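You operate a simulated robot arm through the tools that you are given. There is no shell and no other tool. Be economical: measure what you need, move in short steps, check, and stop when the job is done.

The job below is to be done with a simulated robot arm. You get a single attempt, and the scene is never put back.

TASK
Pump cleaner into the clear pot to its 10 ml line, lid it.
Fine: it ends on the steel tray; spill nothing. Set down upright: clear pot.

Only the result counts: the job must be done as asked and must still hold three seconds after the hand-in. Knocking over, shifting, dropping, spilling or breaking anything else fails it. Lids that push on must go on centred and level and be pressed home; caps that screw on are set level and turned clockwise until they are tight.

THE ROBOT
A 6-joint arm with a two-finger parallel gripper, fixed in place. Base frame: the origin is at the foot of the arm, x ahead of it, y to its left, z up; the work surface is at about z = 900. Units: mm, rad, N and s.
With the tool pointing down near the work surface it reaches from about 240 to 660 mm from the base axis. Its first joint turns from -1.152 to 1.152 rad. Payload 2.9 kg.
The TCP is the grasp point between the finger pads, 30 mm short of the fingertips. In the tool frame z runs along the fingers and y along their closing line. The gripper opens to 110 mm. The fingers are 20 mm wide and 10 mm thick; the gripper's body (48 by 112 mm) begins 55 mm behind the TCP.
Orientation is that of the tool frame in the base frame, as [roll, pitch, yaw] about the fixed x, y, z axes, in that order (R = Rz(yaw) Ry(pitch) Rx(roll)). With the fingers straight down and closing along the base's y, the tool's x points along the base's -x, its y along +y and its z along -z.

THE INTERFACE
- The arm moves only by the tool send_rows. Its argument "commands" is a list of rows, each a list of 7 numbers: the gripper command, from -1 (shut) to 1 (fully open), values between in proportion, then the shift along the tool's x, y, z in mm, then the turn, a rotation vector about the tool's x, y, z in rad. In form: [[jaw, tx, ty, tz, wx, wy, wz], ...]. A call has 1 to 12 rows; each row shifts and turns the commanded pose from where the row before left it, along the tool's axes as they then stand. Rows are played at 5 a second. More than 50 mm and 0.15 rad between two rows, or a gripper value outside its range, and nothing of the call is played. Where a pose cannot be reached the arm comes as near as it can. A force on the tool above 40 N (or 10 N above the force at the start of the call, whichever is more), or a blocked arm, ends the call early, and 0.2 s more pass. Each finger travels about 108 mm/s and halts on what it meets, pressing with about 24 N; the grip force reading is that of the motor and also rises with nothing between the fingers. The clock runs only during rows and for 0.2 s after the last one: add rows that do not move to give the fingers time. The reply holds the time, the measured pose of the TCP, the force on the tool along the base axes, the opening and the grip force, in the units named above and with some noise, with the torque about the TCP (base axes, N m) and any sound that the robot's microphone picked up.
- Cameras (640 x 400 px; columns grow to the right, rows downward): "scene" is fixed at [54.8, 415.4, 1390.8]; the picture's right is [-0.91, -0.41, 0.00], its down [-0.21, 0.47, -0.86] and it looks along [0.35, -0.79, -0.51] (base axes); focal length 214 px, centre (320, 200). "wrist" rides on the gripper at [72, 17, -103] in the tool frame; the picture's right is [-0.23, 0.97, 0.00], its down [-0.76, -0.18, -0.62] and it looks along [-0.61, -0.14, 0.78] (tool axes); focal length 222 px, centre (320, 200). There is no depth. A picture from a camera that has moved, and an enlarged one, comes with that camera's place and axes in the base frame and with its lens.
- capture(camera): a new picture of that camera. No time passes.
- close_up(camera, box): a new picture of the part [left, top, right, bottom] of that camera's present view, enlarged. No time passes.
- sign_off(): hands the job in; it is judged then, once.

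Go step by step. Nothing tells you positions but the pictures and the camera data: compare them with the known pose of the tool, close in by small moves and look again before you grip or let go. The budget is 120 turns and 64 pictures, counting those below and the enlarged ones. Unless the task says otherwise, let go and move clear before handing in, and close with one line.

The tools are called after "Call:" by a JSON object that holds its "api" and its "payload". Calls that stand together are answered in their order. send_rows: Moves the arm, as the interface text tells. Its arguments: {"type":"object","properties":{"commands":{"type":"array","items":{"type":"array","items":{"type":"number"}}}},"required":["commands"]} The other tools are called the same way: capture (camera) takes a picture; close_up (camera, box) takes an enlarged picture of a part of a camera's view; sign_off () hands the job in.

At the start:

```text
clock: 0.0
eef_pos: [294.1, -118.7, 1353.5]
tcp_rot: [-3.141, 0.0, 3.141]
ft_force: [0.3, 0.1, 0.0]
wrist_torque: [0.0, 0.02, -0.02]
gripper_width: 110.3
gripper_force: 0.0
```

scene: 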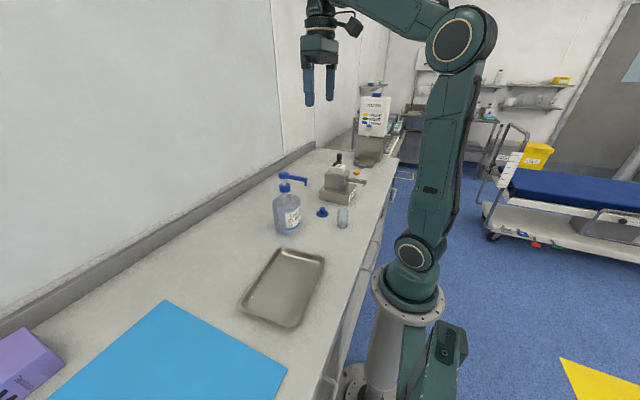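
wrist: 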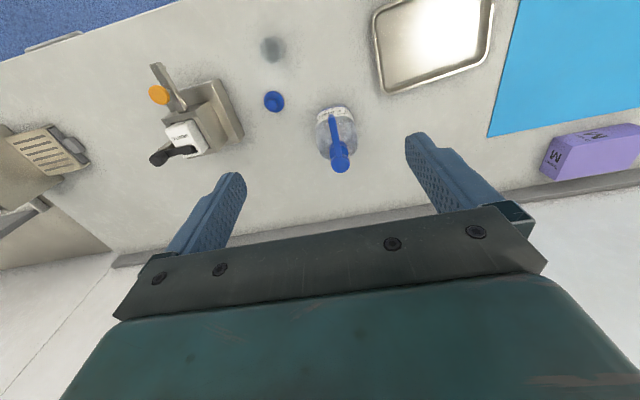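

I see a blue pump bottle, a blue lid, a small clear pot, a steel tray and another dispenser on a stand. First I'll take enlarged views to identify them.

Call:
{"api": "close_up", "payload": {"camera": "scene", "box": [230, 140, 390, 240]}}

Call:
{"api": "close_up", "payload": {"camera": "wrist", "box": [130, 20, 390, 182]}}

```text
4.00 times, centred on (310, 190) of scene
camera zoom: at [54.8, 415.4, 1390.8], right [-0.91, -0.41, 0.0], down [-0.21, 0.47, -0.86], along [0.35, -0.79, -0.51], focal length 858 px, centre (360, 240)
```

zoom: 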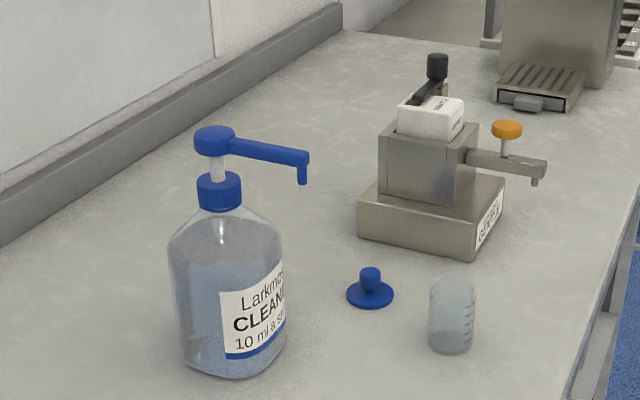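

```text
2.46 times, centred on (260, 101) of wrist
camera zoom: at [221.8, -100.7, 1458.1], right [0.23, 0.97, 0.0], down [0.76, -0.18, 0.62], along [0.61, -0.14, -0.78], focal length 547 px, centre (468, 444)
```

zoom: 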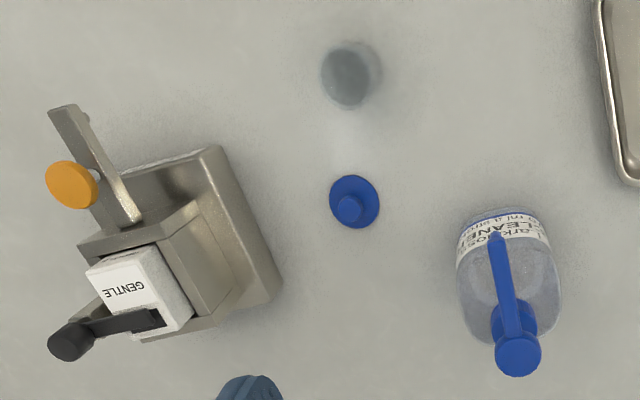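

The pump bottle is at about (408,-105), with its head at z≈1125. Its spout points to -x, with the tip near (338,-111,1090). The pot is at about (239,-202) and the lid at about (338,-243). I'll move over the pot for a better look.

Call:
{"api": "send_rows", "payload": {"commands": [[1, 28, -42, 0, 0, 0, 0], [1, 28, -41, 0, 0, 0, 0], [1, 0, 0, 45, 0, 0, 0], [1, 0, 0, 45, 0, 0, 0], [1, 0, 0, 45, 0, 0, 0], [1, 0, 0, 45, 0, 0, 0], [1, 0, 0, 0, 0, 0, 0]]}}

Call:
{"api": "capture", "payload": {"camera": "wrist"}}

Call:
{"api": "close_up", "payload": {"camera": "scene", "box": [260, 160, 360, 240]}}

```text
refused: row 1 steps farther than a row can; nothing moved
```

```text
59 pictures are left
camera wrist: at [221.8, -100.7, 1458.1], right [0.23, 0.97, 0.0], down [0.76, -0.18, 0.62], along [0.61, -0.14, -0.78], focal length 222 px, centre (320, 200)
```

wrist: 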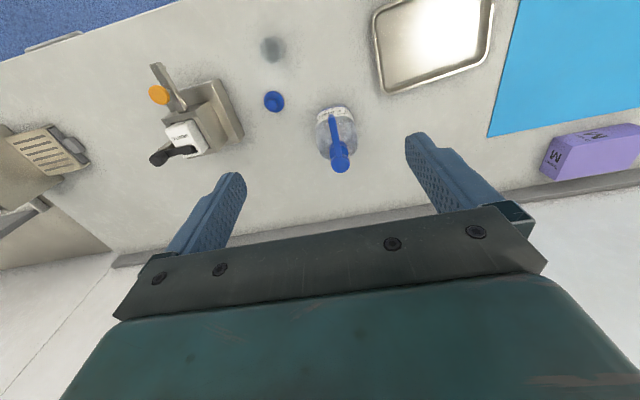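

```text
5.00 times, centred on (310, 200) of scene
camera zoom: at [54.8, 415.4, 1390.8], right [-0.91, -0.41, 0.0], down [-0.21, 0.47, -0.86], along [0.35, -0.79, -0.51], focal length 1072 px, centre (370, 200)
```

zoom: 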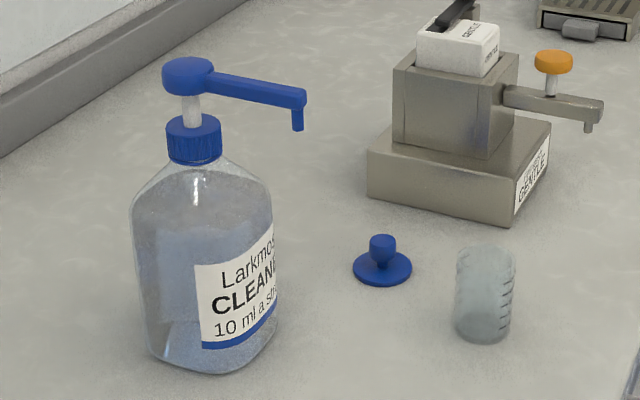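

The first row was a little over the step limit, so I'll send the same move in smaller rows.

Call:
{"api": "send_rows", "payload": {"commands": [[1, 25, -36, 0, 0, 0, 0], [1, 25, -36, 0, 0, 0, 0], [1, 6, -11, 0, 0, 0, 0], [1, 0, 0, 45, 0, 0, 0], [1, 0, 0, 45, 0, 0, 0], [1, 0, 0, 45, 0, 0, 0], [1, 0, 0, 45, 0, 0, 0], [1, 0, 0, 0, 0, 0, 0]]}}

Call:
{"api": "capture", "payload": {"camera": "wrist"}}

```text
clock: 1.8
eef_pos: [239.3, -200.6, 1173.1]
tcp_rot: [-3.139, 0.0, -3.14]
ft_force: [-0.1, 1.5, -0.6]
wrist_torque: [0.01, -0.01, 0.0]
gripper_width: 109.9
gripper_force: 0.1
```

```text
57 pictures are left
camera wrist: at [166.3, -183.7, 1276.7], right [0.23, 0.97, 0.0], down [0.76, -0.18, 0.62], along [0.61, -0.14, -0.78], focal length 222 px, centre (320, 200)
```

wrist: 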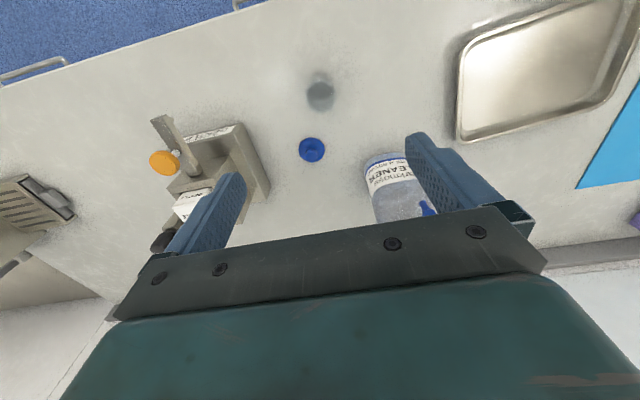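

The pot is below the gripper. I'll enlarge it for an exact centre.

Call:
{"api": "close_up", "payload": {"camera": "wrist", "box": [260, 50, 440, 175]}}

```text
3.20 times, centred on (350, 112) of wrist
camera zoom: at [166.3, -183.7, 1276.7], right [0.23, 0.97, 0.0], down [0.76, -0.18, 0.62], along [0.61, -0.14, -0.78], focal length 711 px, centre (224, 480)
```

zoom: 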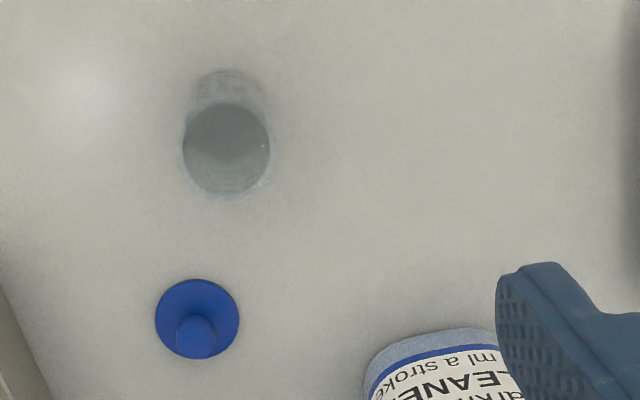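

The pot has an outside diameter of about 40 mm, is about 60 mm tall and stands near (240,-201). The spout overhangs the fill position, so I'll grip the pot with the tool tilted forward about 30°. I'll test whether that tilt is reachable.

Call:
{"api": "send_rows", "payload": {"commands": [[1, 0, 0, 0, 0, -0.13, 0], [1, 0, 0, 0, 0, -0.13, 0], [1, 0, 0, 0, 0, -0.13, 0], [1, 0, 0, 0, 0, -0.13, 0], [1, 0, 0, 0, 0, 0, 0], [1, 20, 0, 35, 0, 0, 0], [1, 20, 0, 35, 0, 0, 0], [1, 20, 0, 35, 0, 0, 0], [1, 0, 0, 0, 0, 0, 0]]}}

Call:
{"api": "capture", "payload": {"camera": "wrist"}}

```text
clock: 3.8
eef_pos: [243.6, -199.2, 1052.5]
tcp_rot: [3.141, 0.521, -3.142]
ft_force: [-0.2, 0.5, 0.4]
wrist_torque: [-0.02, -0.03, 0.01]
gripper_width: 109.8
gripper_force: 0.0
out of reach, approached as far as the arm can: row 4
```

```text
55 pictures are left
camera wrist: at [128.9, -181.6, 1107.2], right [0.2, 0.97, 0.11], down [0.35, -0.18, 0.92], along [0.92, -0.14, -0.38], focal length 222 px, centre (320, 200)
```

wrist: 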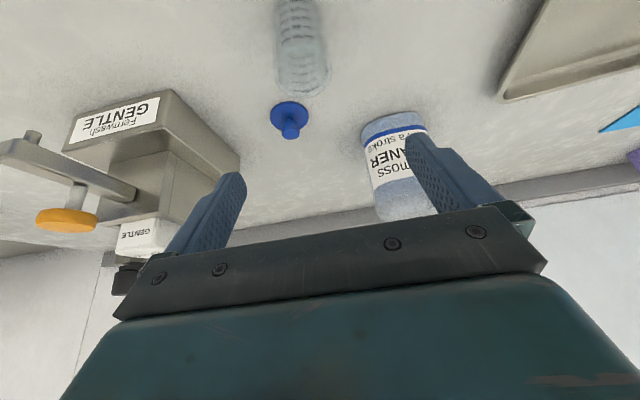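

The tilt works there. I'll descend to grip height.

Call:
{"api": "send_rows", "payload": {"commands": [[1, 18.5, 0, 32, 0, 0, 0], [1, 18.5, 0, 32, 0, 0, 0], [1, 0, 0, 0, 0, 0, 0], [1, 0, 0, 0, 0, 0, 0]]}}

Call:
{"api": "capture", "payload": {"camera": "wrist"}}

Call:
{"api": "close_up", "payload": {"camera": "scene", "box": [270, 140, 390, 240]}}

```text
clock: 4.8
eef_pos: [242.8, -198.3, 978.7]
tcp_rot: [3.14, 0.521, -3.141]
ft_force: [0.5, -0.6, -0.1]
wrist_torque: [0.0, 0.03, 0.04]
gripper_width: 110.0
gripper_force: 0.0
```

```text
54 pictures are left
camera wrist: at [128.3, -181.4, 1033.2], right [0.2, 0.97, 0.11], down [0.35, -0.18, 0.92], along [0.92, -0.14, -0.38], focal length 222 px, centre (320, 200)
```

wrist: 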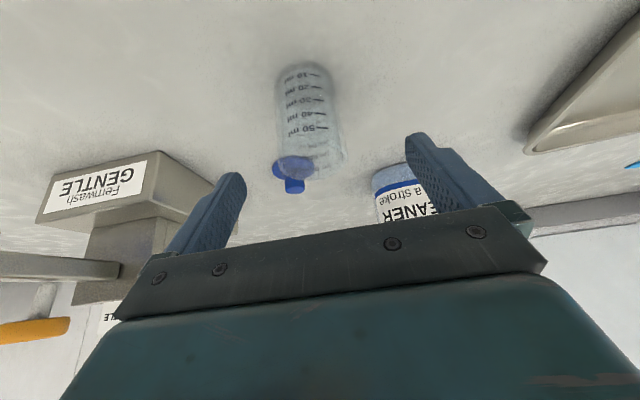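

```text
4.00 times, centred on (330, 190) of scene
camera zoom: at [54.8, 415.4, 1390.8], right [-0.91, -0.41, 0.0], down [-0.21, 0.47, -0.86], along [0.35, -0.79, -0.51], focal length 858 px, centre (280, 240)
```

zoom: 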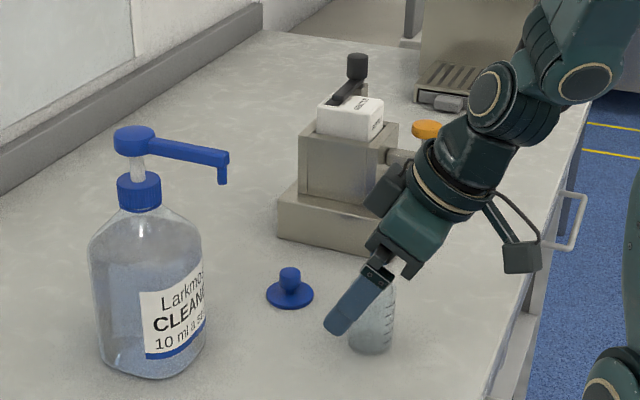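

The pot is empty, has 10–50 ml marks and sits between the fingers. I'll lower to grip height and close gently.

Call:
{"api": "send_rows", "payload": {"commands": [[1, 11, 0, 16, 0, 0, 0], [1, 11, 0, 16, 0, 0, 0], [0.4, 0, 0, 0, 0, 0, 0], [0, 0, 0, 0, 0, 0, 0], [-0.15, 0, 0, 0, 0, 0, 0], [-0.25, 0, 0, 0, 0, 0, 0], [-0.35, 0, 0, 0, 0, 0, 0], [-0.5, 0, 0, 0, 0, 0, 0], [-1, 0, 0, 0, 0, 0, 0], [-1, 0, 0, 0, 0, 0, 0]]}}

Call:
{"api": "capture", "payload": {"camera": "wrist"}}

```text
clock: 7.0
eef_pos: [244.0, -204.5, 941.1]
tcp_rot: [3.137, 0.52, 3.141]
ft_force: [-0.6, -1.7, 0.5]
wrist_torque: [-0.04, 0.02, 0.01]
gripper_width: 40.8
gripper_force: 24.3
out of reach, approached as far as the arm can: row 2
```

```text
52 pictures are left
camera wrist: at [129.0, -188.1, 996.2], right [0.2, 0.97, 0.11], down [0.35, -0.18, 0.92], along [0.92, -0.14, -0.38], focal length 222 px, centre (320, 200)
```

wrist: 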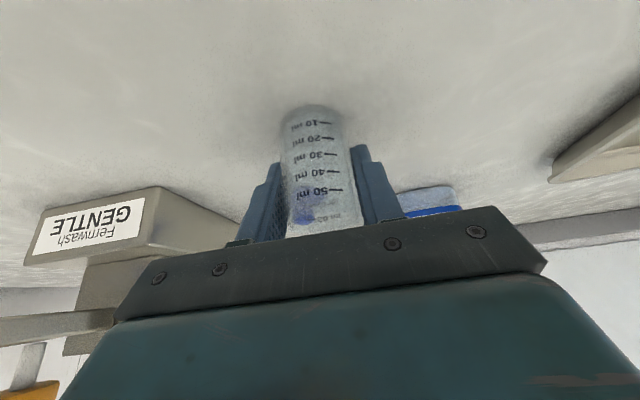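

The pot is gripped (40.8 mm wide). I'll lift it 30 mm and move in +y to line up with the spout, then look.

Call:
{"api": "send_rows", "payload": {"commands": [[-1, -5, 0, -8.7, 0, 0, 0], [-1, -10, 0, -17.4, 0, 0, 0], [-1, 0, 0, 0, 0, 0, 0], [-1, 0, 30, 0, 0, 0, 0], [-1, 0, 30, 0, 0, 0, 0], [-1, 0, 30, 0, 0, 0, 0], [-1, 0, 0, 0, 0, 0, 0]]}}

Call:
{"api": "capture", "payload": {"camera": "wrist"}}

Call:
{"api": "close_up", "payload": {"camera": "scene", "box": [260, 160, 380, 240]}}

```text
clock: 8.6
eef_pos: [278.4, -149.3, 992.0]
tcp_rot: [3.139, 0.519, 3.141]
ft_force: [-0.3, -0.2, -0.2]
wrist_torque: [-0.03, -0.02, -0.01]
gripper_width: 40.6
gripper_force: 24.2
out of reach, approached as far as the arm can: row 4, 5, 6
```

```text
51 pictures are left
camera wrist: at [164.4, -132.2, 1046.5], right [0.2, 0.97, 0.11], down [0.35, -0.18, 0.92], along [0.91, -0.14, -0.38], focal length 222 px, centre (320, 200)
```

wrist: 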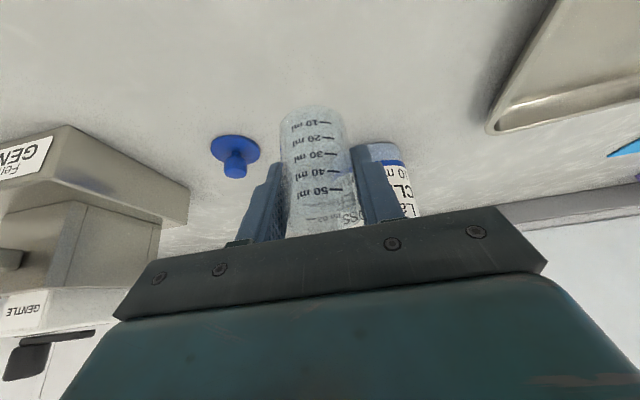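

```text
5.00 times, centred on (320, 200) of scene
camera zoom: at [54.8, 415.4, 1390.8], right [-0.91, -0.41, 0.0], down [-0.21, 0.47, -0.86], along [0.35, -0.79, -0.51], focal length 1072 px, centre (320, 200)
```

zoom: 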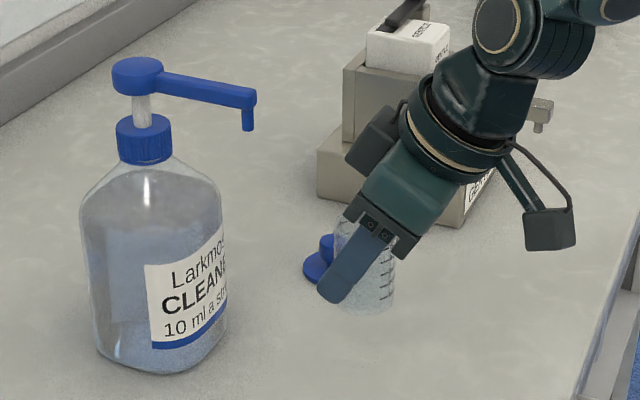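

The arm was near its inner reach limit and ended at (278,-149,992). I'll make a small test move outward to see where the commanded pose stands.

Call:
{"api": "send_rows", "payload": {"commands": [[-1, -17.4, 0, 10, 0, 0, 0], [-1, 0, 0, 0, 0, 0, 0]]}}

```text
clock: 9.2
eef_pos: [298.0, -149.2, 992.9]
tcp_rot: [-3.14, 0.519, 3.141]
ft_force: [0.9, 0.6, -1.3]
wrist_torque: [0.02, 0.02, 0.03]
gripper_width: 40.8
gripper_force: 24.1
```

The commanded pose follows the actual one. I take the spout outlet to be at about (338,-111) and the bottle's front face at x≈378. I'll line up in y, go low, then check before moving under.

Call:
{"api": "send_rows", "payload": {"commands": [[-1, -8.7, 20, 5, 0, 0, 0], [-1, -8.7, 18, 5, 0, 0, 0], [-1, 10.7, 0, 18.7, 0, 0, 0], [-1, 9, 0, 15.5, 0, 0, 0], [-1, 0, 0, 0, 0, 0, 0]]}}

Call:
{"api": "close_up", "payload": {"camera": "scene", "box": [260, 160, 380, 240]}}

Call:
{"api": "capture", "payload": {"camera": "wrist"}}

```text
clock: 10.4
eef_pos: [320.3, -112.1, 953.1]
tcp_rot: [3.14, 0.521, -3.14]
ft_force: [-0.6, 0.2, -1.1]
wrist_torque: [-0.01, -0.01, 0.01]
gripper_width: 41.0
gripper_force: 24.1
```

```text
5.00 times, centred on (320, 200) of scene
camera zoom: at [54.8, 415.4, 1390.8], right [-0.91, -0.41, 0.0], down [-0.21, 0.47, -0.86], along [0.35, -0.79, -0.51], focal length 1072 px, centre (320, 200)
```

zoom: 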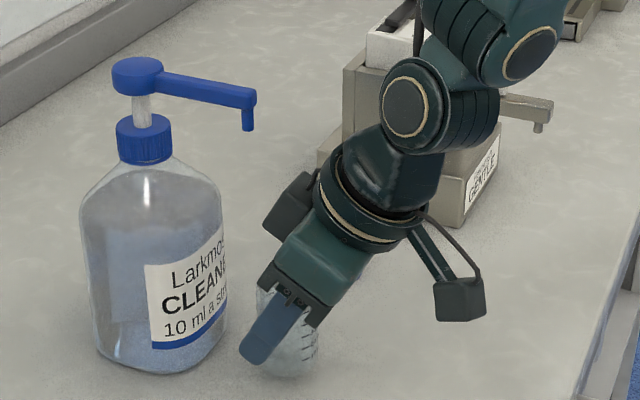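

```text
48 pictures are left
camera wrist: at [205.3, -95.0, 1007.7], right [0.2, 0.97, 0.11], down [0.35, -0.18, 0.92], along [0.92, -0.14, -0.38], focal length 222 px, centre (320, 200)
```

wrist: 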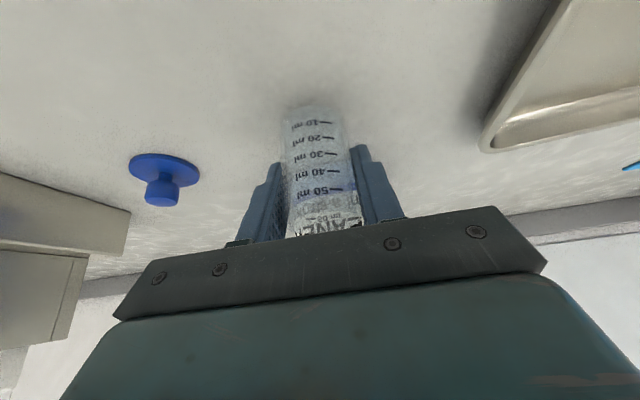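

The pot lines up with the label face. I'll move forward 18 mm and lower to the table.

Call:
{"api": "send_rows", "payload": {"commands": [[-1, -7.8, 0.5, 4.5, 0, 0, 0], [-1, -7.8, 0.5, 4.5, 0, 0, 0], [-1, 2.9, 0, 5, 0, 0, 0], [-1, 2.6, 0, 4.6, 0, 0, 0], [-1, 0, 0, 0, 0, 0, 0]]}}

Call:
{"api": "close_up", "payload": {"camera": "scene", "box": [260, 160, 380, 240]}}

```text
clock: 11.6
eef_pos: [337.6, -111.3, 941.4]
tcp_rot: [-3.141, 0.522, 3.141]
ft_force: [-1.9, 1.3, 6.5]
wrist_torque: [0.0, 0.08, 0.02]
gripper_width: 41.0
gripper_force: 24.0
```

```text
5.00 times, centred on (320, 200) of scene
camera zoom: at [54.7, 415.4, 1390.8], right [-0.91, -0.41, 0.0], down [-0.21, 0.47, -0.86], along [0.35, -0.79, -0.51], focal length 1072 px, centre (320, 200)
```

zoom: 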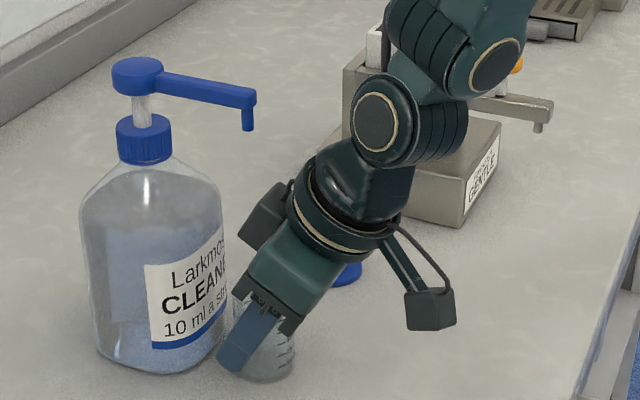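

It's touching the table (6.5 N up). I'll open gently and back out along the tool axis.

Call:
{"api": "send_rows", "payload": {"commands": [[-0.1, 0, 0, 0, 0, 0, 0], [0.15, 0, 0, 0, 0, 0, 0], [0.15, 0, 0, 0, 0, 0, 0], [0.15, 0, 0, -15, 0, 0, 0], [0.15, 0, 0, -20, 0, 0, 0], [0.15, 0, 0, -25, 0, 0, 0], [0.15, 0, 0, -25, 0, 0, 0], [0.15, 0, 0, 0, 0, 0, 0]]}}

Call:
{"api": "close_up", "payload": {"camera": "scene", "box": [260, 160, 380, 240]}}

Call:
{"api": "capture", "payload": {"camera": "wrist"}}

```text
clock: 13.4
eef_pos: [293.7, -111.8, 1016.1]
tcp_rot: [-3.141, 0.52, -3.141]
ft_force: [0.3, -0.4, 0.1]
wrist_torque: [-0.02, 0.02, 0.01]
gripper_width: 63.2
gripper_force: 0.1
```

```text
5.00 times, centred on (320, 200) of scene
camera zoom: at [54.8, 415.4, 1390.8], right [-0.91, -0.41, 0.0], down [-0.21, 0.47, -0.86], along [0.35, -0.79, -0.51], focal length 1072 px, centre (320, 200)
```

zoom: 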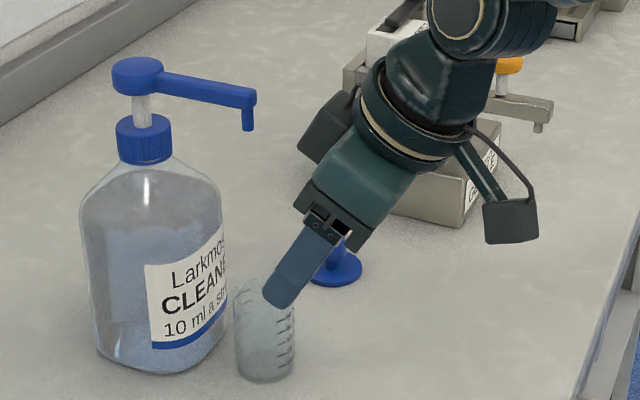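

```text
45 pictures are left
camera wrist: at [179.5, -94.0, 1070.1], right [0.2, 0.97, 0.11], down [0.35, -0.18, 0.92], along [0.92, -0.14, -0.38], focal length 222 px, centre (320, 200)
```

wrist: 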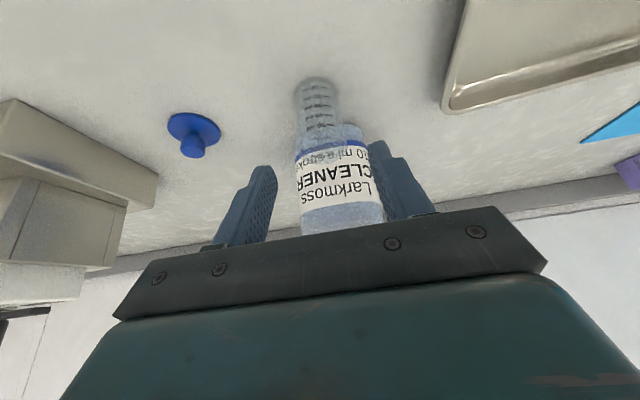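

The pot stands upright under the spout. I'll go up and round to a straight-down pose above the pump head. There the wrist camera will look down past the spout onto the pot and I can check the alignment.

Call:
{"api": "send_rows", "payload": {"commands": [[0, 0, -30, 0, 0, 0, 0], [-1, 0, -30, 0, 0, 0, 0], [-1, 0, 0, 0, 0, 0.13, 0], [-1, 0, 0, 0, 0, 0.13, 0], [-1, 0, 0, 0, 0, 0.13, 0], [-1, 0, 0, 0, 0, 0.13, 0], [-1, 0, 0, -45, 0, 0, 0], [-1, 0, 0, -45, 0, 0, 0], [-1, 0, 0, -45, 0, 0, 0], [-1, 0, 0, -45, 0, 0, 0], [-1, 0, 0, -45, 0, 0, 0], [-1, 0, 0, 0, 0, 0, 0]]}}

```text
clock: 16.0
eef_pos: [293.9, -170.5, 1241.3]
tcp_rot: [-3.141, 0.001, -3.141]
ft_force: [0.2, -0.3, -0.4]
wrist_torque: [0.0, -0.02, 0.0]
gripper_width: 0.2
gripper_force: 24.3
```

Clear and upright. Now I'll move over the pump head.

Call:
{"api": "send_rows", "payload": {"commands": [[-1, -38, 20, 0, 0, 0, 0], [-1, -38, 20, 0, 0, 0, 0], [-1, -39, 24, 0, 0, 0, 0], [-1, 0, 0, 0, 0, 0, 0]]}}

Call:
{"api": "capture", "payload": {"camera": "wrist"}}

Call:
{"api": "close_up", "payload": {"camera": "wrist", "box": [240, 0, 400, 100]}}

Call:
{"api": "close_up", "payload": {"camera": "scene", "box": [260, 110, 380, 190]}}

```text
clock: 17.0
eef_pos: [409.5, -107.1, 1240.9]
tcp_rot: [-3.142, -0.001, 3.141]
ft_force: [-0.5, 0.0, 1.3]
wrist_torque: [0.03, 0.01, -0.02]
gripper_width: 0.0
gripper_force: 24.0
```

```text
44 pictures are left
camera wrist: at [336.7, -89.5, 1344.5], right [0.23, 0.97, 0.0], down [0.76, -0.18, 0.62], along [0.61, -0.14, -0.78], focal length 222 px, centre (320, 200)
```

wrist: 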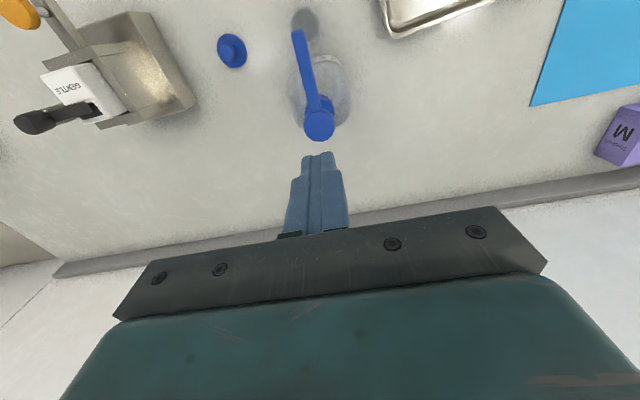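

```text
4.00 times, centred on (320, 50) of wrist
camera zoom: at [336.7, -89.5, 1344.5], right [0.23, 0.97, 0.0], down [0.76, -0.18, 0.62], along [0.61, -0.14, -0.78], focal length 888 px, centre (320, 800)
```

zoom: 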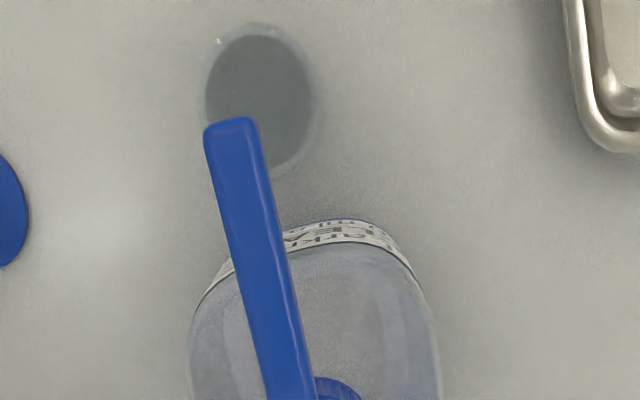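

```text
5.00 times, centred on (320, 150) of scene
camera zoom: at [54.8, 415.4, 1390.8], right [-0.91, -0.41, 0.0], down [-0.21, 0.47, -0.86], along [0.35, -0.79, -0.51], focal length 1072 px, centre (320, 450)
```

zoom: 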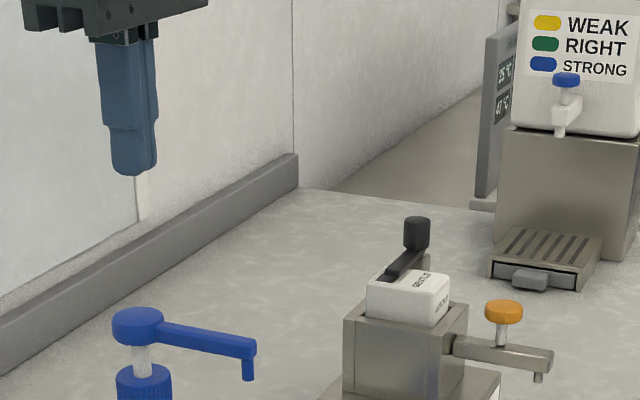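

The pot centre is about (335,-109) and the outlet about (339,-108), well inside the rim. The pump head is near (413,-108). I'll centre over it and descend to just above.

Call:
{"api": "send_rows", "payload": {"commands": [[-1, -3.5, -1, 30, 0, 0, 0], [-1, 0, 0, 25, 0, 0, 0], [-1, 0, 0, 20, 0, 0, 0], [-1, 0, 0, 0, 0, 0, 0]]}}

Call:
{"api": "close_up", "payload": {"camera": "scene", "box": [260, 140, 340, 190]}}

Call:
{"api": "close_up", "payload": {"camera": "wrist", "box": [240, 60, 400, 200]}}

```text
clock: 18.0
eef_pos: [412.7, -108.1, 1164.5]
tcp_rot: [3.141, -0.001, -3.141]
ft_force: [-0.3, 0.0, 0.3]
wrist_torque: [0.01, 0.02, 0.01]
gripper_width: 0.0
gripper_force: 24.1
```

```text
8.00 times, centred on (300, 165) of scene
camera zoom: at [54.8, 415.4, 1390.8], right [-0.91, -0.41, 0.0], down [-0.21, 0.47, -0.86], along [0.35, -0.79, -0.51], focal length 1716 px, centre (480, 480)
```

zoom: 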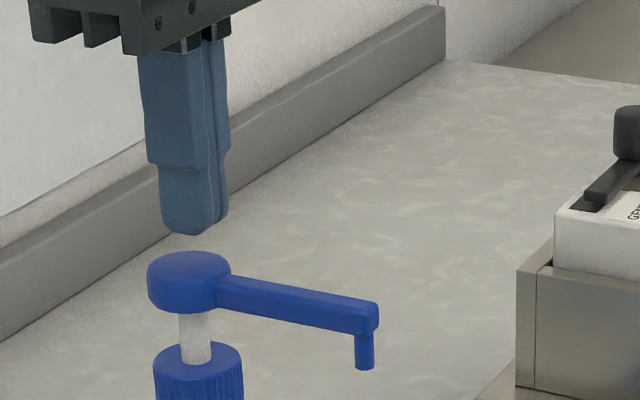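

```text
2.86 times, centred on (320, 130) of wrist
camera zoom: at [339.7, -90.4, 1268.8], right [0.23, 0.97, 0.0], down [0.76, -0.18, 0.62], along [0.61, -0.14, -0.78], focal length 635 px, centre (320, 400)
```

zoom: 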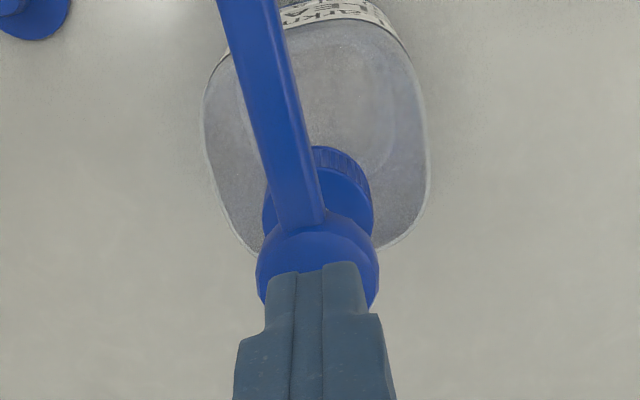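

The head top is at z≈1114 and its centre is about 4 mm further in +x. I'll shift and press down in small steps, watching the force.

Call:
{"api": "send_rows", "payload": {"commands": [[-1, -4, -0.5, 8, 0, 0, 0], [-1, 0, 0, 5, 0, 0, 0], [-1, 0, 0, 4, 0, 0, 0], [-1, 0, 0, 3, 0, 0, 0], [-1, 0, 0, 2, 0, 0, 0], [-1, 0, 0, 0, 0, 0, 0]]}}

Call:
{"api": "close_up", "payload": {"camera": "scene", "box": [260, 140, 340, 190]}}

```text
clock: 19.4
eef_pos: [416.8, -107.5, 1143.3]
tcp_rot: [-3.141, 0.001, -3.141]
ft_force: [-1.8, 1.3, 4.4]
wrist_torque: [0.07, 0.06, -0.01]
gripper_width: 0.2
gripper_force: 23.5
```

```text
8.00 times, centred on (300, 165) of scene
camera zoom: at [54.7, 415.5, 1390.8], right [-0.91, -0.41, 0.0], down [-0.21, 0.47, -0.86], along [0.35, -0.79, -0.51], focal length 1716 px, centre (480, 480)
```

zoom: 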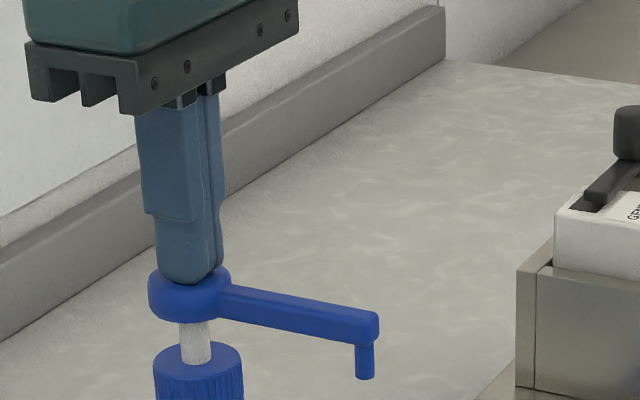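

Contact: the head is already going down at about 4 N. I'll press on through the stroke.

Call:
{"api": "send_rows", "payload": {"commands": [[-1, 0, 0, 3, 0, 0, 0], [-1, 0, 0, 3, 0, 0, 0], [-1, 0, 0, 3, 0, 0, 0], [-1, 0, 0, 0, 0, 0, 0]]}}

Call:
{"api": "close_up", "payload": {"camera": "scene", "box": [260, 150, 360, 240]}}

```text
clock: 20.4
eef_pos: [417.2, -108.0, 1134.7]
tcp_rot: [-3.141, 0.001, 3.141]
ft_force: [-0.7, 0.3, 5.9]
wrist_torque: [0.03, 0.04, 0.01]
gripper_width: 0.1
gripper_force: 24.3
```

```text
4.44 times, centred on (310, 195) of scene
camera zoom: at [54.7, 415.4, 1390.8], right [-0.91, -0.41, 0.0], down [-0.21, 0.47, -0.86], along [0.35, -0.79, -0.51], focal length 953 px, centre (364, 222)
```

zoom: 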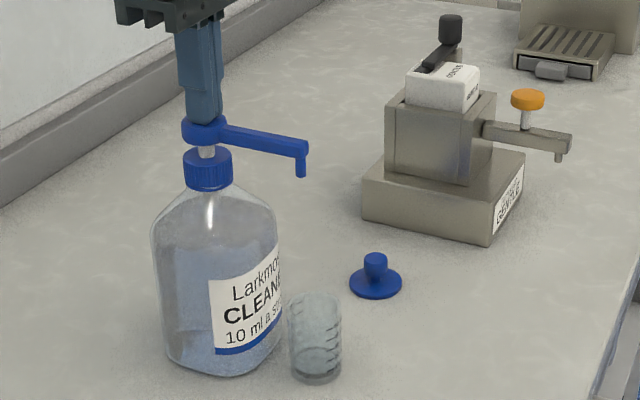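

Liquid seems to be appearing in the pot and some stroke is left. I'll press on to the stop.

Call:
{"api": "send_rows", "payload": {"commands": [[-1, 0, 0, 2, 0, 0, 0], [-1, 0, 0, 2, 0, 0, 0], [-1, 0, 0, 2, 0, 0, 0], [-1, 0, 0, 0, 0, 0, 0]]}}

Call:
{"api": "close_up", "payload": {"camera": "scene", "box": [290, 200, 350, 240]}}

```text
clock: 21.4
eef_pos: [417.3, -108.8, 1128.8]
tcp_rot: [3.141, 0.002, -3.141]
ft_force: [0.3, 1.6, 7.6]
wrist_torque: [0.05, 0.0, -0.09]
gripper_width: 0.0
gripper_force: 23.3
```

```text
10.00 times, centred on (320, 220) of scene
camera zoom: at [54.7, 415.5, 1390.8], right [-0.91, -0.41, 0.0], down [-0.21, 0.47, -0.86], along [0.35, -0.79, -0.51], focal length 2145 px, centre (320, 0)
```

zoom: 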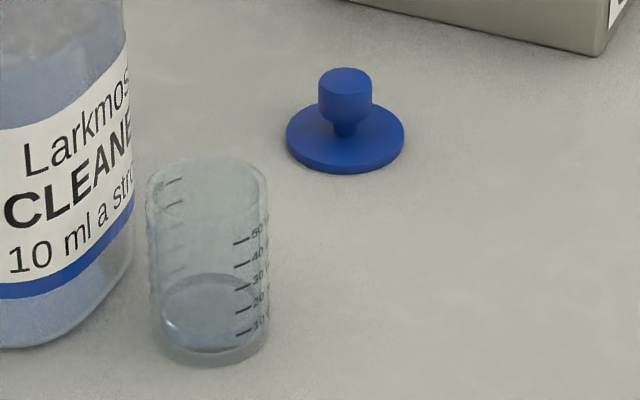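

Liquid is coming near the 10 ml line and the pump isn't yet bottomed. I'll continue in small steps.

Call:
{"api": "send_rows", "payload": {"commands": [[-1, 0, 0, 1.5, 0, 0, 0], [-1, 0, 0, 1.5, 0, 0, 0], [-1, 0, 0, 0, 0, 0, 0]]}}

Call:
{"api": "close_up", "payload": {"camera": "scene", "box": [290, 200, 350, 240]}}

Call:
{"api": "close_up", "payload": {"camera": "scene", "box": [260, 150, 320, 190]}}

```text
clock: 22.2
eef_pos: [417.3, -108.3, 1125.1]
tcp_rot: [3.142, 0.001, 3.141]
ft_force: [-2.6, 2.3, 8.0]
wrist_torque: [0.09, 0.03, 0.02]
gripper_width: 0.0
gripper_force: 23.9
```

```text
10.00 times, centred on (320, 220) of scene
camera zoom: at [54.7, 415.5, 1390.8], right [-0.91, -0.41, 0.0], down [-0.21, 0.47, -0.86], along [0.35, -0.79, -0.51], focal length 2145 px, centre (320, 0)
```

zoom: 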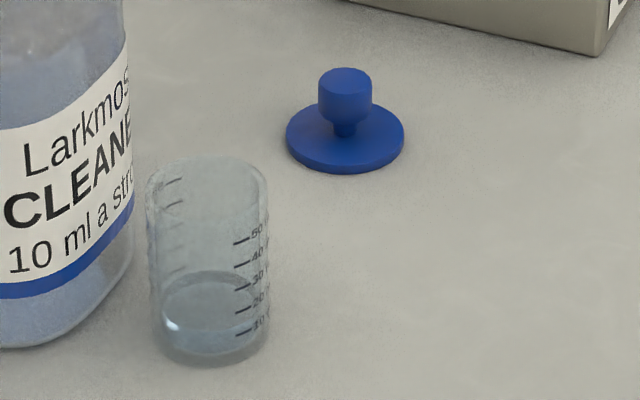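

```text
10.00 times, centred on (290, 170) of scene
camera zoom: at [54.7, 415.5, 1390.8], right [-0.91, -0.41, 0.0], down [-0.21, 0.47, -0.86], along [0.35, -0.79, -0.51], focal length 2145 px, centre (620, 500)
```

zoom: 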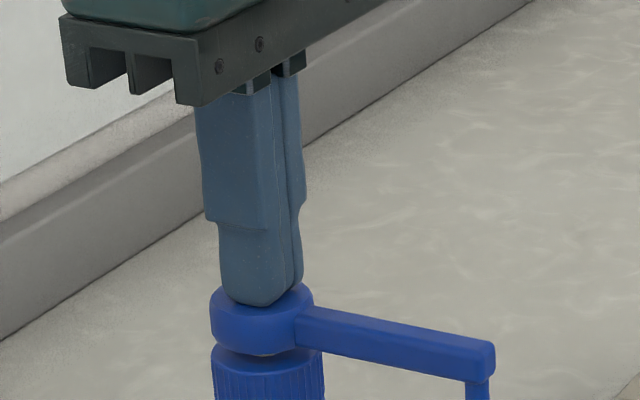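

The head is almost on the collar. I'll press to the stop.

Call:
{"api": "send_rows", "payload": {"commands": [[-1, 0, 0, 1.5, 0, 0, 0], [-1, 0, 0, 1.5, 0, 0, 0], [-1, 0, 0, 0, 0, 0, 0], [-1, 0, 0, 0, 0, 0, 0]]}}

Call:
{"api": "close_up", "payload": {"camera": "scene", "box": [290, 200, 350, 240]}}

```text
clock: 23.2
eef_pos: [415.9, -108.4, 1123.8]
tcp_rot: [-3.141, 0.004, -3.141]
ft_force: [-2.2, 3.5, 27.7]
wrist_torque: [0.13, 0.1, 0.01]
gripper_width: 0.1
gripper_force: 24.1
```

```text
10.00 times, centred on (320, 220) of scene
camera zoom: at [54.4, 415.6, 1390.8], right [-0.91, -0.41, 0.0], down [-0.21, 0.47, -0.86], along [0.35, -0.79, -0.51], focal length 2145 px, centre (320, 0)
```

zoom: 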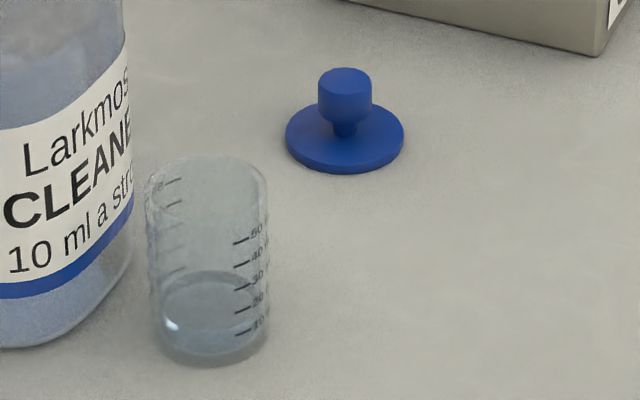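

It's bottomed at 28 N, so one full stroke is delivered. I'll rise slowly so the pump springs back, then check the level.

Call:
{"api": "send_rows", "payload": {"commands": [[-1, 0, 0, -4, 0, 0, 0], [-1, 0, 0, -5, 0, 0, 0], [-1, 0, 0, -6, 0, 0, 0], [-1, 0, 0, -8, 0, 0, 0], [-1, 0, 0, -15, 0, 0, 0], [-1, 0, 0, -30, 0, 0, 0], [-1, 0, 0, -40, 0, 0, 0], [-1, 0, 0, 0, 0, 0, 0]]}}

Call:
{"api": "close_up", "payload": {"camera": "scene", "box": [270, 160, 350, 240]}}

Call:
{"api": "close_up", "payload": {"camera": "wrist", "box": [240, 0, 400, 100]}}

```text
clock: 25.0
eef_pos: [417.3, -107.8, 1229.9]
tcp_rot: [-3.141, 0.001, 3.141]
ft_force: [-0.4, 0.2, -0.3]
wrist_torque: [0.01, 0.02, -0.01]
gripper_width: 0.1
gripper_force: 24.1
```

```text
5.00 times, centred on (310, 200) of scene
camera zoom: at [54.8, 415.4, 1390.8], right [-0.91, -0.41, 0.0], down [-0.21, 0.47, -0.86], along [0.35, -0.79, -0.51], focal length 1072 px, centre (370, 200)
```

zoom: 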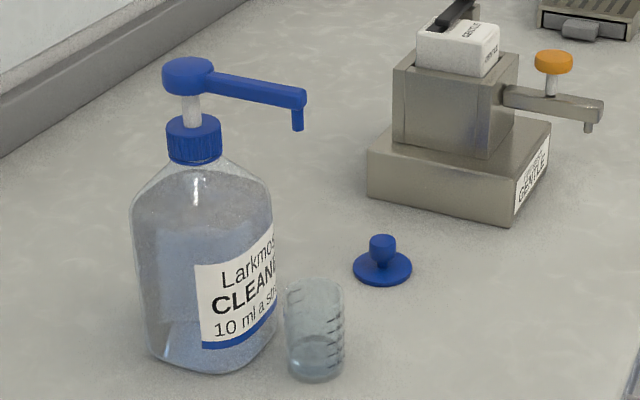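

```text
4.00 times, centred on (320, 50) of wrist
camera zoom: at [344.0, -90.9, 1334.9], right [0.23, 0.97, 0.0], down [0.76, -0.18, 0.62], along [0.61, -0.14, -0.78], focal length 888 px, centre (320, 800)
```

zoom: 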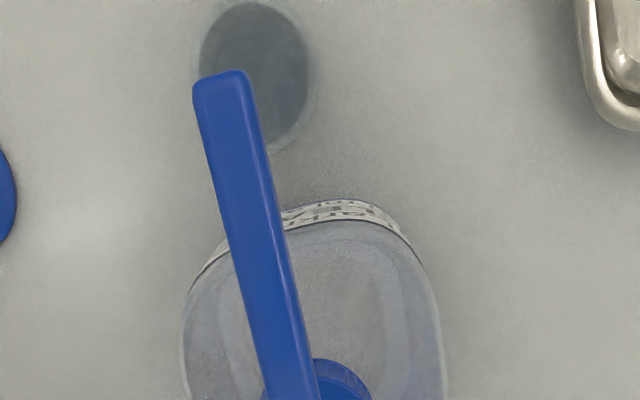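

The pump has sprung back and there's no puddle. I'll go back round to the tilted approach pose and read the level from the side.

Call:
{"api": "send_rows", "payload": {"commands": [[-1, 41, -21, 0, 0, 0, 0], [-1, 41, -21, 0, 0, 0, 0], [-1, 41, -21, 0, 0, 0, 0], [-0.5, 0, 0, 43, 0, 0, 0], [0.15, 0, 0, 43, 0, 0, 0], [0.15, 0, 0, 43, 0, 0, 0], [0.15, 0, 0, 43, 0, 0, 0], [0.15, 0, 0, 42, 0, 0, 0], [0.15, 0, 0, 0, 0, 0, 0]]}}

Call:
{"api": "send_rows", "payload": {"commands": [[0.15, 0, 0, 0, 0, -0.13, 0], [0.15, 0, 0, 0, 0, -0.13, 0], [0.15, 0, 0, 0, 0, -0.13, 0], [0.15, 0, 0, 0, 0, -0.13, 0], [0.15, 0, 30, 0, 0, 0, 0], [0.15, 0, 29, 0, 0, 0, 0], [0.15, 0, 0, 0, 0, 0, 0]]}}

Call:
{"api": "close_up", "payload": {"camera": "wrist", "box": [260, 50, 380, 150]}}

```text
clock: 27.0
eef_pos: [294.8, -169.9, 1015.8]
tcp_rot: [3.141, 0.0, -3.141]
ft_force: [-0.1, -0.1, 0.0]
wrist_torque: [0.0, 0.0, -0.04]
gripper_width: 63.1
gripper_force: 0.0
```

```text
clock: 28.6
eef_pos: [293.6, -112.0, 1016.2]
tcp_rot: [3.141, 0.521, 3.141]
ft_force: [-0.2, 0.4, -0.3]
wrist_torque: [-0.01, 0.02, 0.01]
gripper_width: 63.3
gripper_force: 0.0
```

```text
4.00 times, centred on (320, 100) of wrist
camera zoom: at [179.5, -94.8, 1070.8], right [0.2, 0.97, 0.11], down [0.35, -0.18, 0.92], along [0.92, -0.14, -0.38], focal length 888 px, centre (320, 600)
```

zoom: 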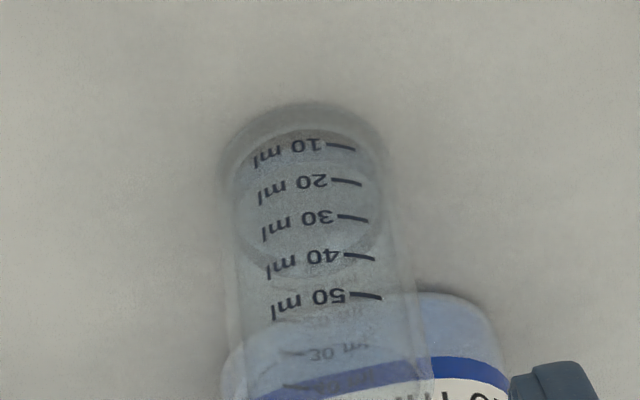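

I'll enlarge further to read the liquid level.

Call:
{"api": "close_up", "payload": {"camera": "wrist", "box": [305, 70, 365, 125]}}

Call:
{"api": "close_up", "payload": {"camera": "scene", "box": [300, 210, 330, 240]}}

```text
7.27 times, centred on (335, 98) of wrist
camera zoom: at [179.5, -94.8, 1070.8], right [0.2, 0.97, 0.11], down [0.35, -0.18, 0.92], along [0.92, -0.14, -0.38], focal length 1615 px, centre (211, 946)
```

zoom: 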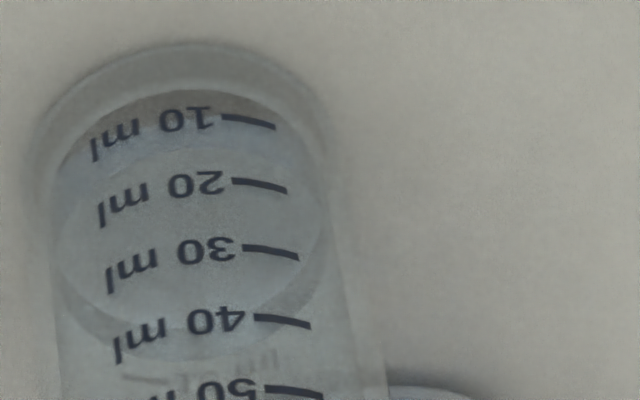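

```text
13.33 times, centred on (315, 225) of scene
camera zoom: at [54.8, 415.4, 1390.8], right [-0.91, -0.41, 0.0], down [-0.21, 0.47, -0.86], along [0.35, -0.79, -0.51], focal length 2860 px, centre (387, -133)
```

zoom: 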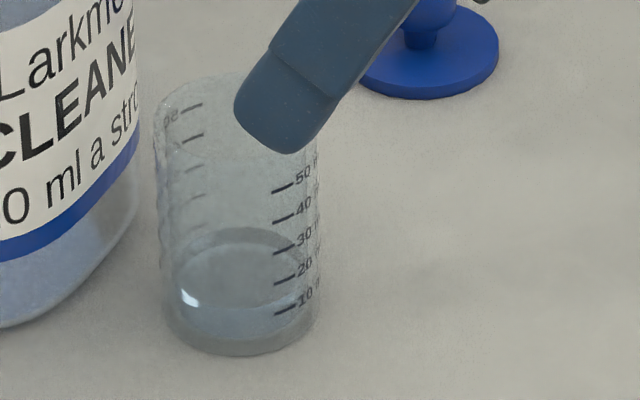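

The surface meets the 10 ml line, as expected from one full stroke. Now I'll advance along the tool axis and grip the pot.

Call:
{"api": "send_rows", "payload": {"commands": [[0.15, 0, 0, 30, 0, 0, 0], [0.15, 0, 0, 30, 0, 0, 0], [0.15, 0.3, 0.5, 24.5, 0, 0, 0], [0.15, 0, 0, 0, 0, 0, 0], [0, 0, 0, 0, 0, 0, 0], [-0.1, 0, 0, 0, 0, 0, 0], [-0.18, 0, 0, 0, 0, 0, 0], [-0.25, 0, 0, 0, 0, 0, 0], [-0.4, 0, 0, 0, 0, 0, 0], [-1, 0, 0, 0, 0, 0, 0], [-1, 0, 0, 0, 0, 0, 0]]}}

```text
clock: 31.0
eef_pos: [336.3, -111.8, 943.5]
tcp_rot: [-3.141, 0.521, -3.14]
ft_force: [1.1, -1.2, -0.4]
wrist_torque: [0.02, 0.01, 0.02]
gripper_width: 40.9
gripper_force: 24.6
```

The pot is gripped. I'll lift slightly, back off from the bottle, and slide gently in +y clear of the spout.

Call:
{"api": "send_rows", "payload": {"commands": [[-1, -2, 0, -3.5, 0, 0, 0], [-1, -3, 0, -5.2, 0, 0, 0], [-1, 5.2, 0, -3, 0, 0, 0], [-1, 5.2, 0, -3, 0, 0, 0], [-1, 0, 5, 0, 0, 0, 0], [-1, 0, 10, 0, 0, 0, 0], [-1, 0, 15, 0, 0, 0, 0], [-1, 0, 15, 0, 0, 0, 0], [-1, 0, 15, 0, 0, 0, 0], [-1, 0, 10, 0, 0, 0, 0], [-1, 0, 5, 0, 0, 0, 0], [-1, 0, 0, 0, 0, 0, 0]]}}

Call:
{"api": "capture", "payload": {"camera": "scene"}}

Call:
{"api": "capture", "payload": {"camera": "wrist"}}

```text
clock: 33.6
eef_pos: [342.2, -40.5, 957.7]
tcp_rot: [3.141, 0.521, 3.14]
ft_force: [-0.7, 0.2, -0.2]
wrist_torque: [0.04, 0.01, 0.0]
gripper_width: 40.6
gripper_force: 24.2
out of reach, approached as far as the arm can: row 6, 7, 8, 9
```

```text
28 pictures are left
```

scene: 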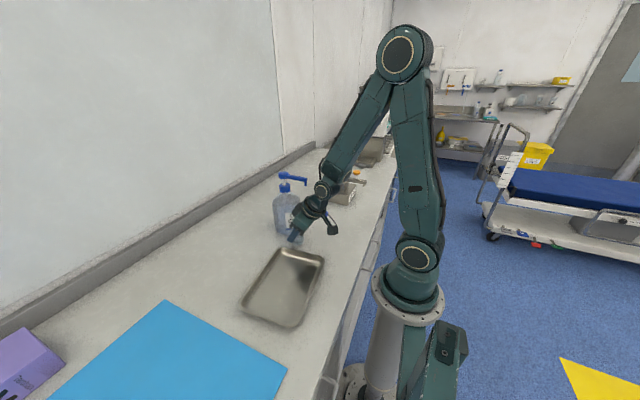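

```text
27 pictures are left
camera wrist: at [227.1, -24.5, 1013.0], right [0.2, 0.97, 0.11], down [0.35, -0.18, 0.92], along [0.92, -0.14, -0.38], focal length 222 px, centre (320, 200)
```

wrist: 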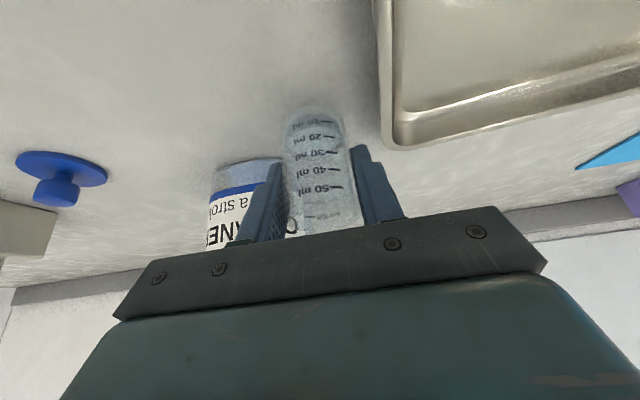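

The pot is clear of the spout at (342,-40). I'll raise it and carry on over the tray, a little further out in x where the arm reaches.

Call:
{"api": "send_rows", "payload": {"commands": [[-1, 0, 5, 0, 0, 0, 0], [-1, -4, 8, -7, 0, 0, 0], [-1, -6, 5, -10.4, 0, 0, 0], [-1, -6, 5, -10.4, 0, 0, 0], [-1, -10, 12, -5, 0, 0, 0], [-1, -4, 14, 2, 0, 0, 0], [-1, 0, 14, 0, 0, 0, 0], [-1, 0, 14, 0, 0, 0, 0], [-1, 0, 14, 0, 0, 0, 0], [-1, 0, 10, 0, 0, 0, 0], [-1, 0, 5, 0, 0, 0, 0], [-1, 0, 0, 0, 0, 0, 0]]}}

Call:
{"api": "capture", "payload": {"camera": "wrist"}}

Call:
{"api": "close_up", "payload": {"camera": "scene", "box": [230, 160, 350, 340]}}

```text
clock: 36.2
eef_pos: [353.3, 64.3, 998.9]
tcp_rot: [-3.141, 0.52, 3.14]
ft_force: [-0.2, 0.0, -0.9]
wrist_torque: [0.02, -0.01, -0.06]
gripper_width: 40.7
gripper_force: 23.7
out of reach, approached as far as the arm can: row 1
```

```text
26 pictures are left
camera wrist: at [238.5, 81.0, 1054.1], right [0.2, 0.97, 0.11], down [0.35, -0.18, 0.92], along [0.92, -0.14, -0.38], focal length 222 px, centre (320, 200)
```

wrist: 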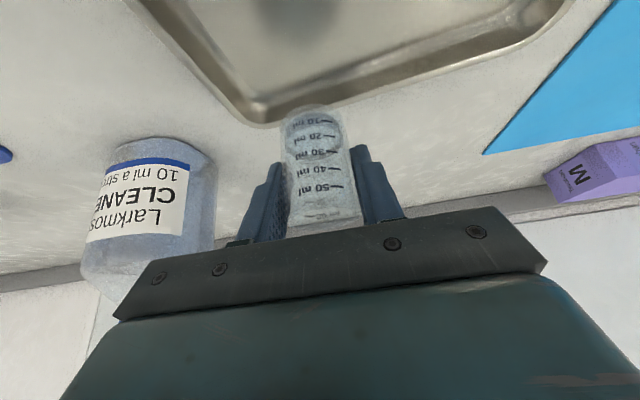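

```text
2.22 times, centred on (290, 250) of scene
camera zoom: at [54.8, 415.4, 1390.8], right [-0.91, -0.41, 0.0], down [-0.21, 0.47, -0.86], along [0.35, -0.79, -0.51], focal length 477 px, centre (387, 89)
```

zoom: 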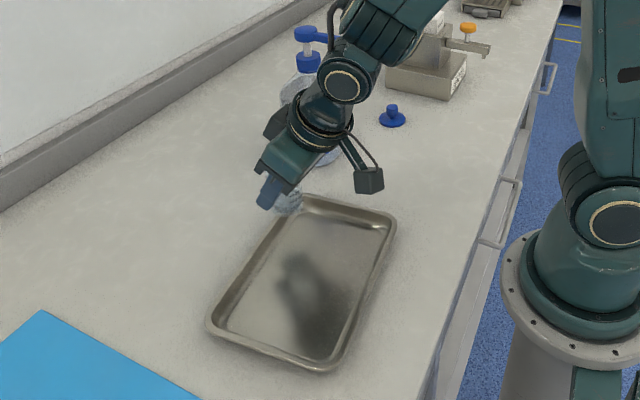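

The tray spans about x 225–365, y 10–205. I'll move the pot to about (318,105) and go down to just above its floor.

Call:
{"api": "send_rows", "payload": {"commands": [[-1, 4, 5, -2.3, 0, 0, 0], [-1, 8, 12, -4.6, 0, 0, 0], [-1, 8, 12, -4.6, 0, 0, 0], [-1, 7, 8, -4, 0, 0, 0], [-1, 3.4, 4, -1.9, 0, 0, 0], [-1, 4, 0, 7, 0, 0, 0], [-1, 6, 0, 10.4, 0, 0, 0], [-1, 6, 0, 10.4, 0, 0, 0], [-1, 4, 0, 7, 0, 0, 0], [-1, 0, 0, 0, 0, 0, 0]]}}

Call:
{"api": "capture", "payload": {"camera": "wrist"}}

Call:
{"api": "close_up", "payload": {"camera": "scene", "box": [220, 210, 350, 340]}}

```text
clock: 38.4
eef_pos: [319.9, 106.3, 961.0]
tcp_rot: [-3.141, 0.517, -3.141]
ft_force: [0.4, -0.4, 0.2]
wrist_torque: [-0.04, -0.05, -0.02]
gripper_width: 40.9
gripper_force: 24.0
out of reach, approached as far as the arm can: row 9
```

```text
24 pictures are left
camera wrist: at [206.0, 123.3, 1015.4], right [0.2, 0.97, 0.11], down [0.35, -0.18, 0.92], along [0.91, -0.14, -0.38], focal length 222 px, centre (320, 200)
```

wrist: 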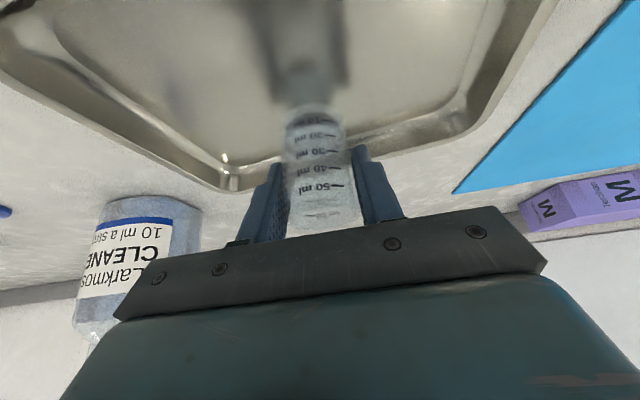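

```text
3.08 times, centred on (285, 275) of scene
camera zoom: at [54.8, 415.4, 1390.8], right [-0.91, -0.41, 0.0], down [-0.21, 0.47, -0.86], along [0.35, -0.79, -0.51], focal length 660 px, centre (428, -31)
```

zoom: 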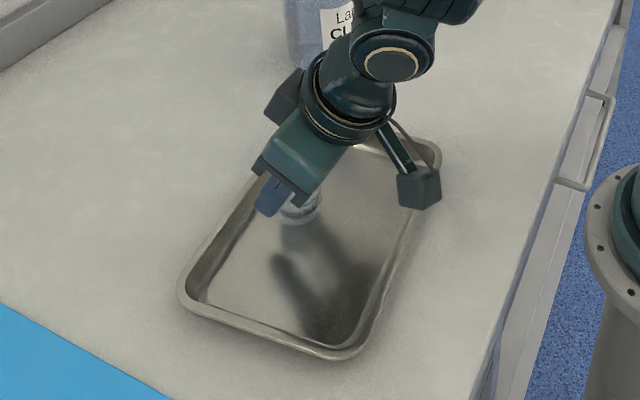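

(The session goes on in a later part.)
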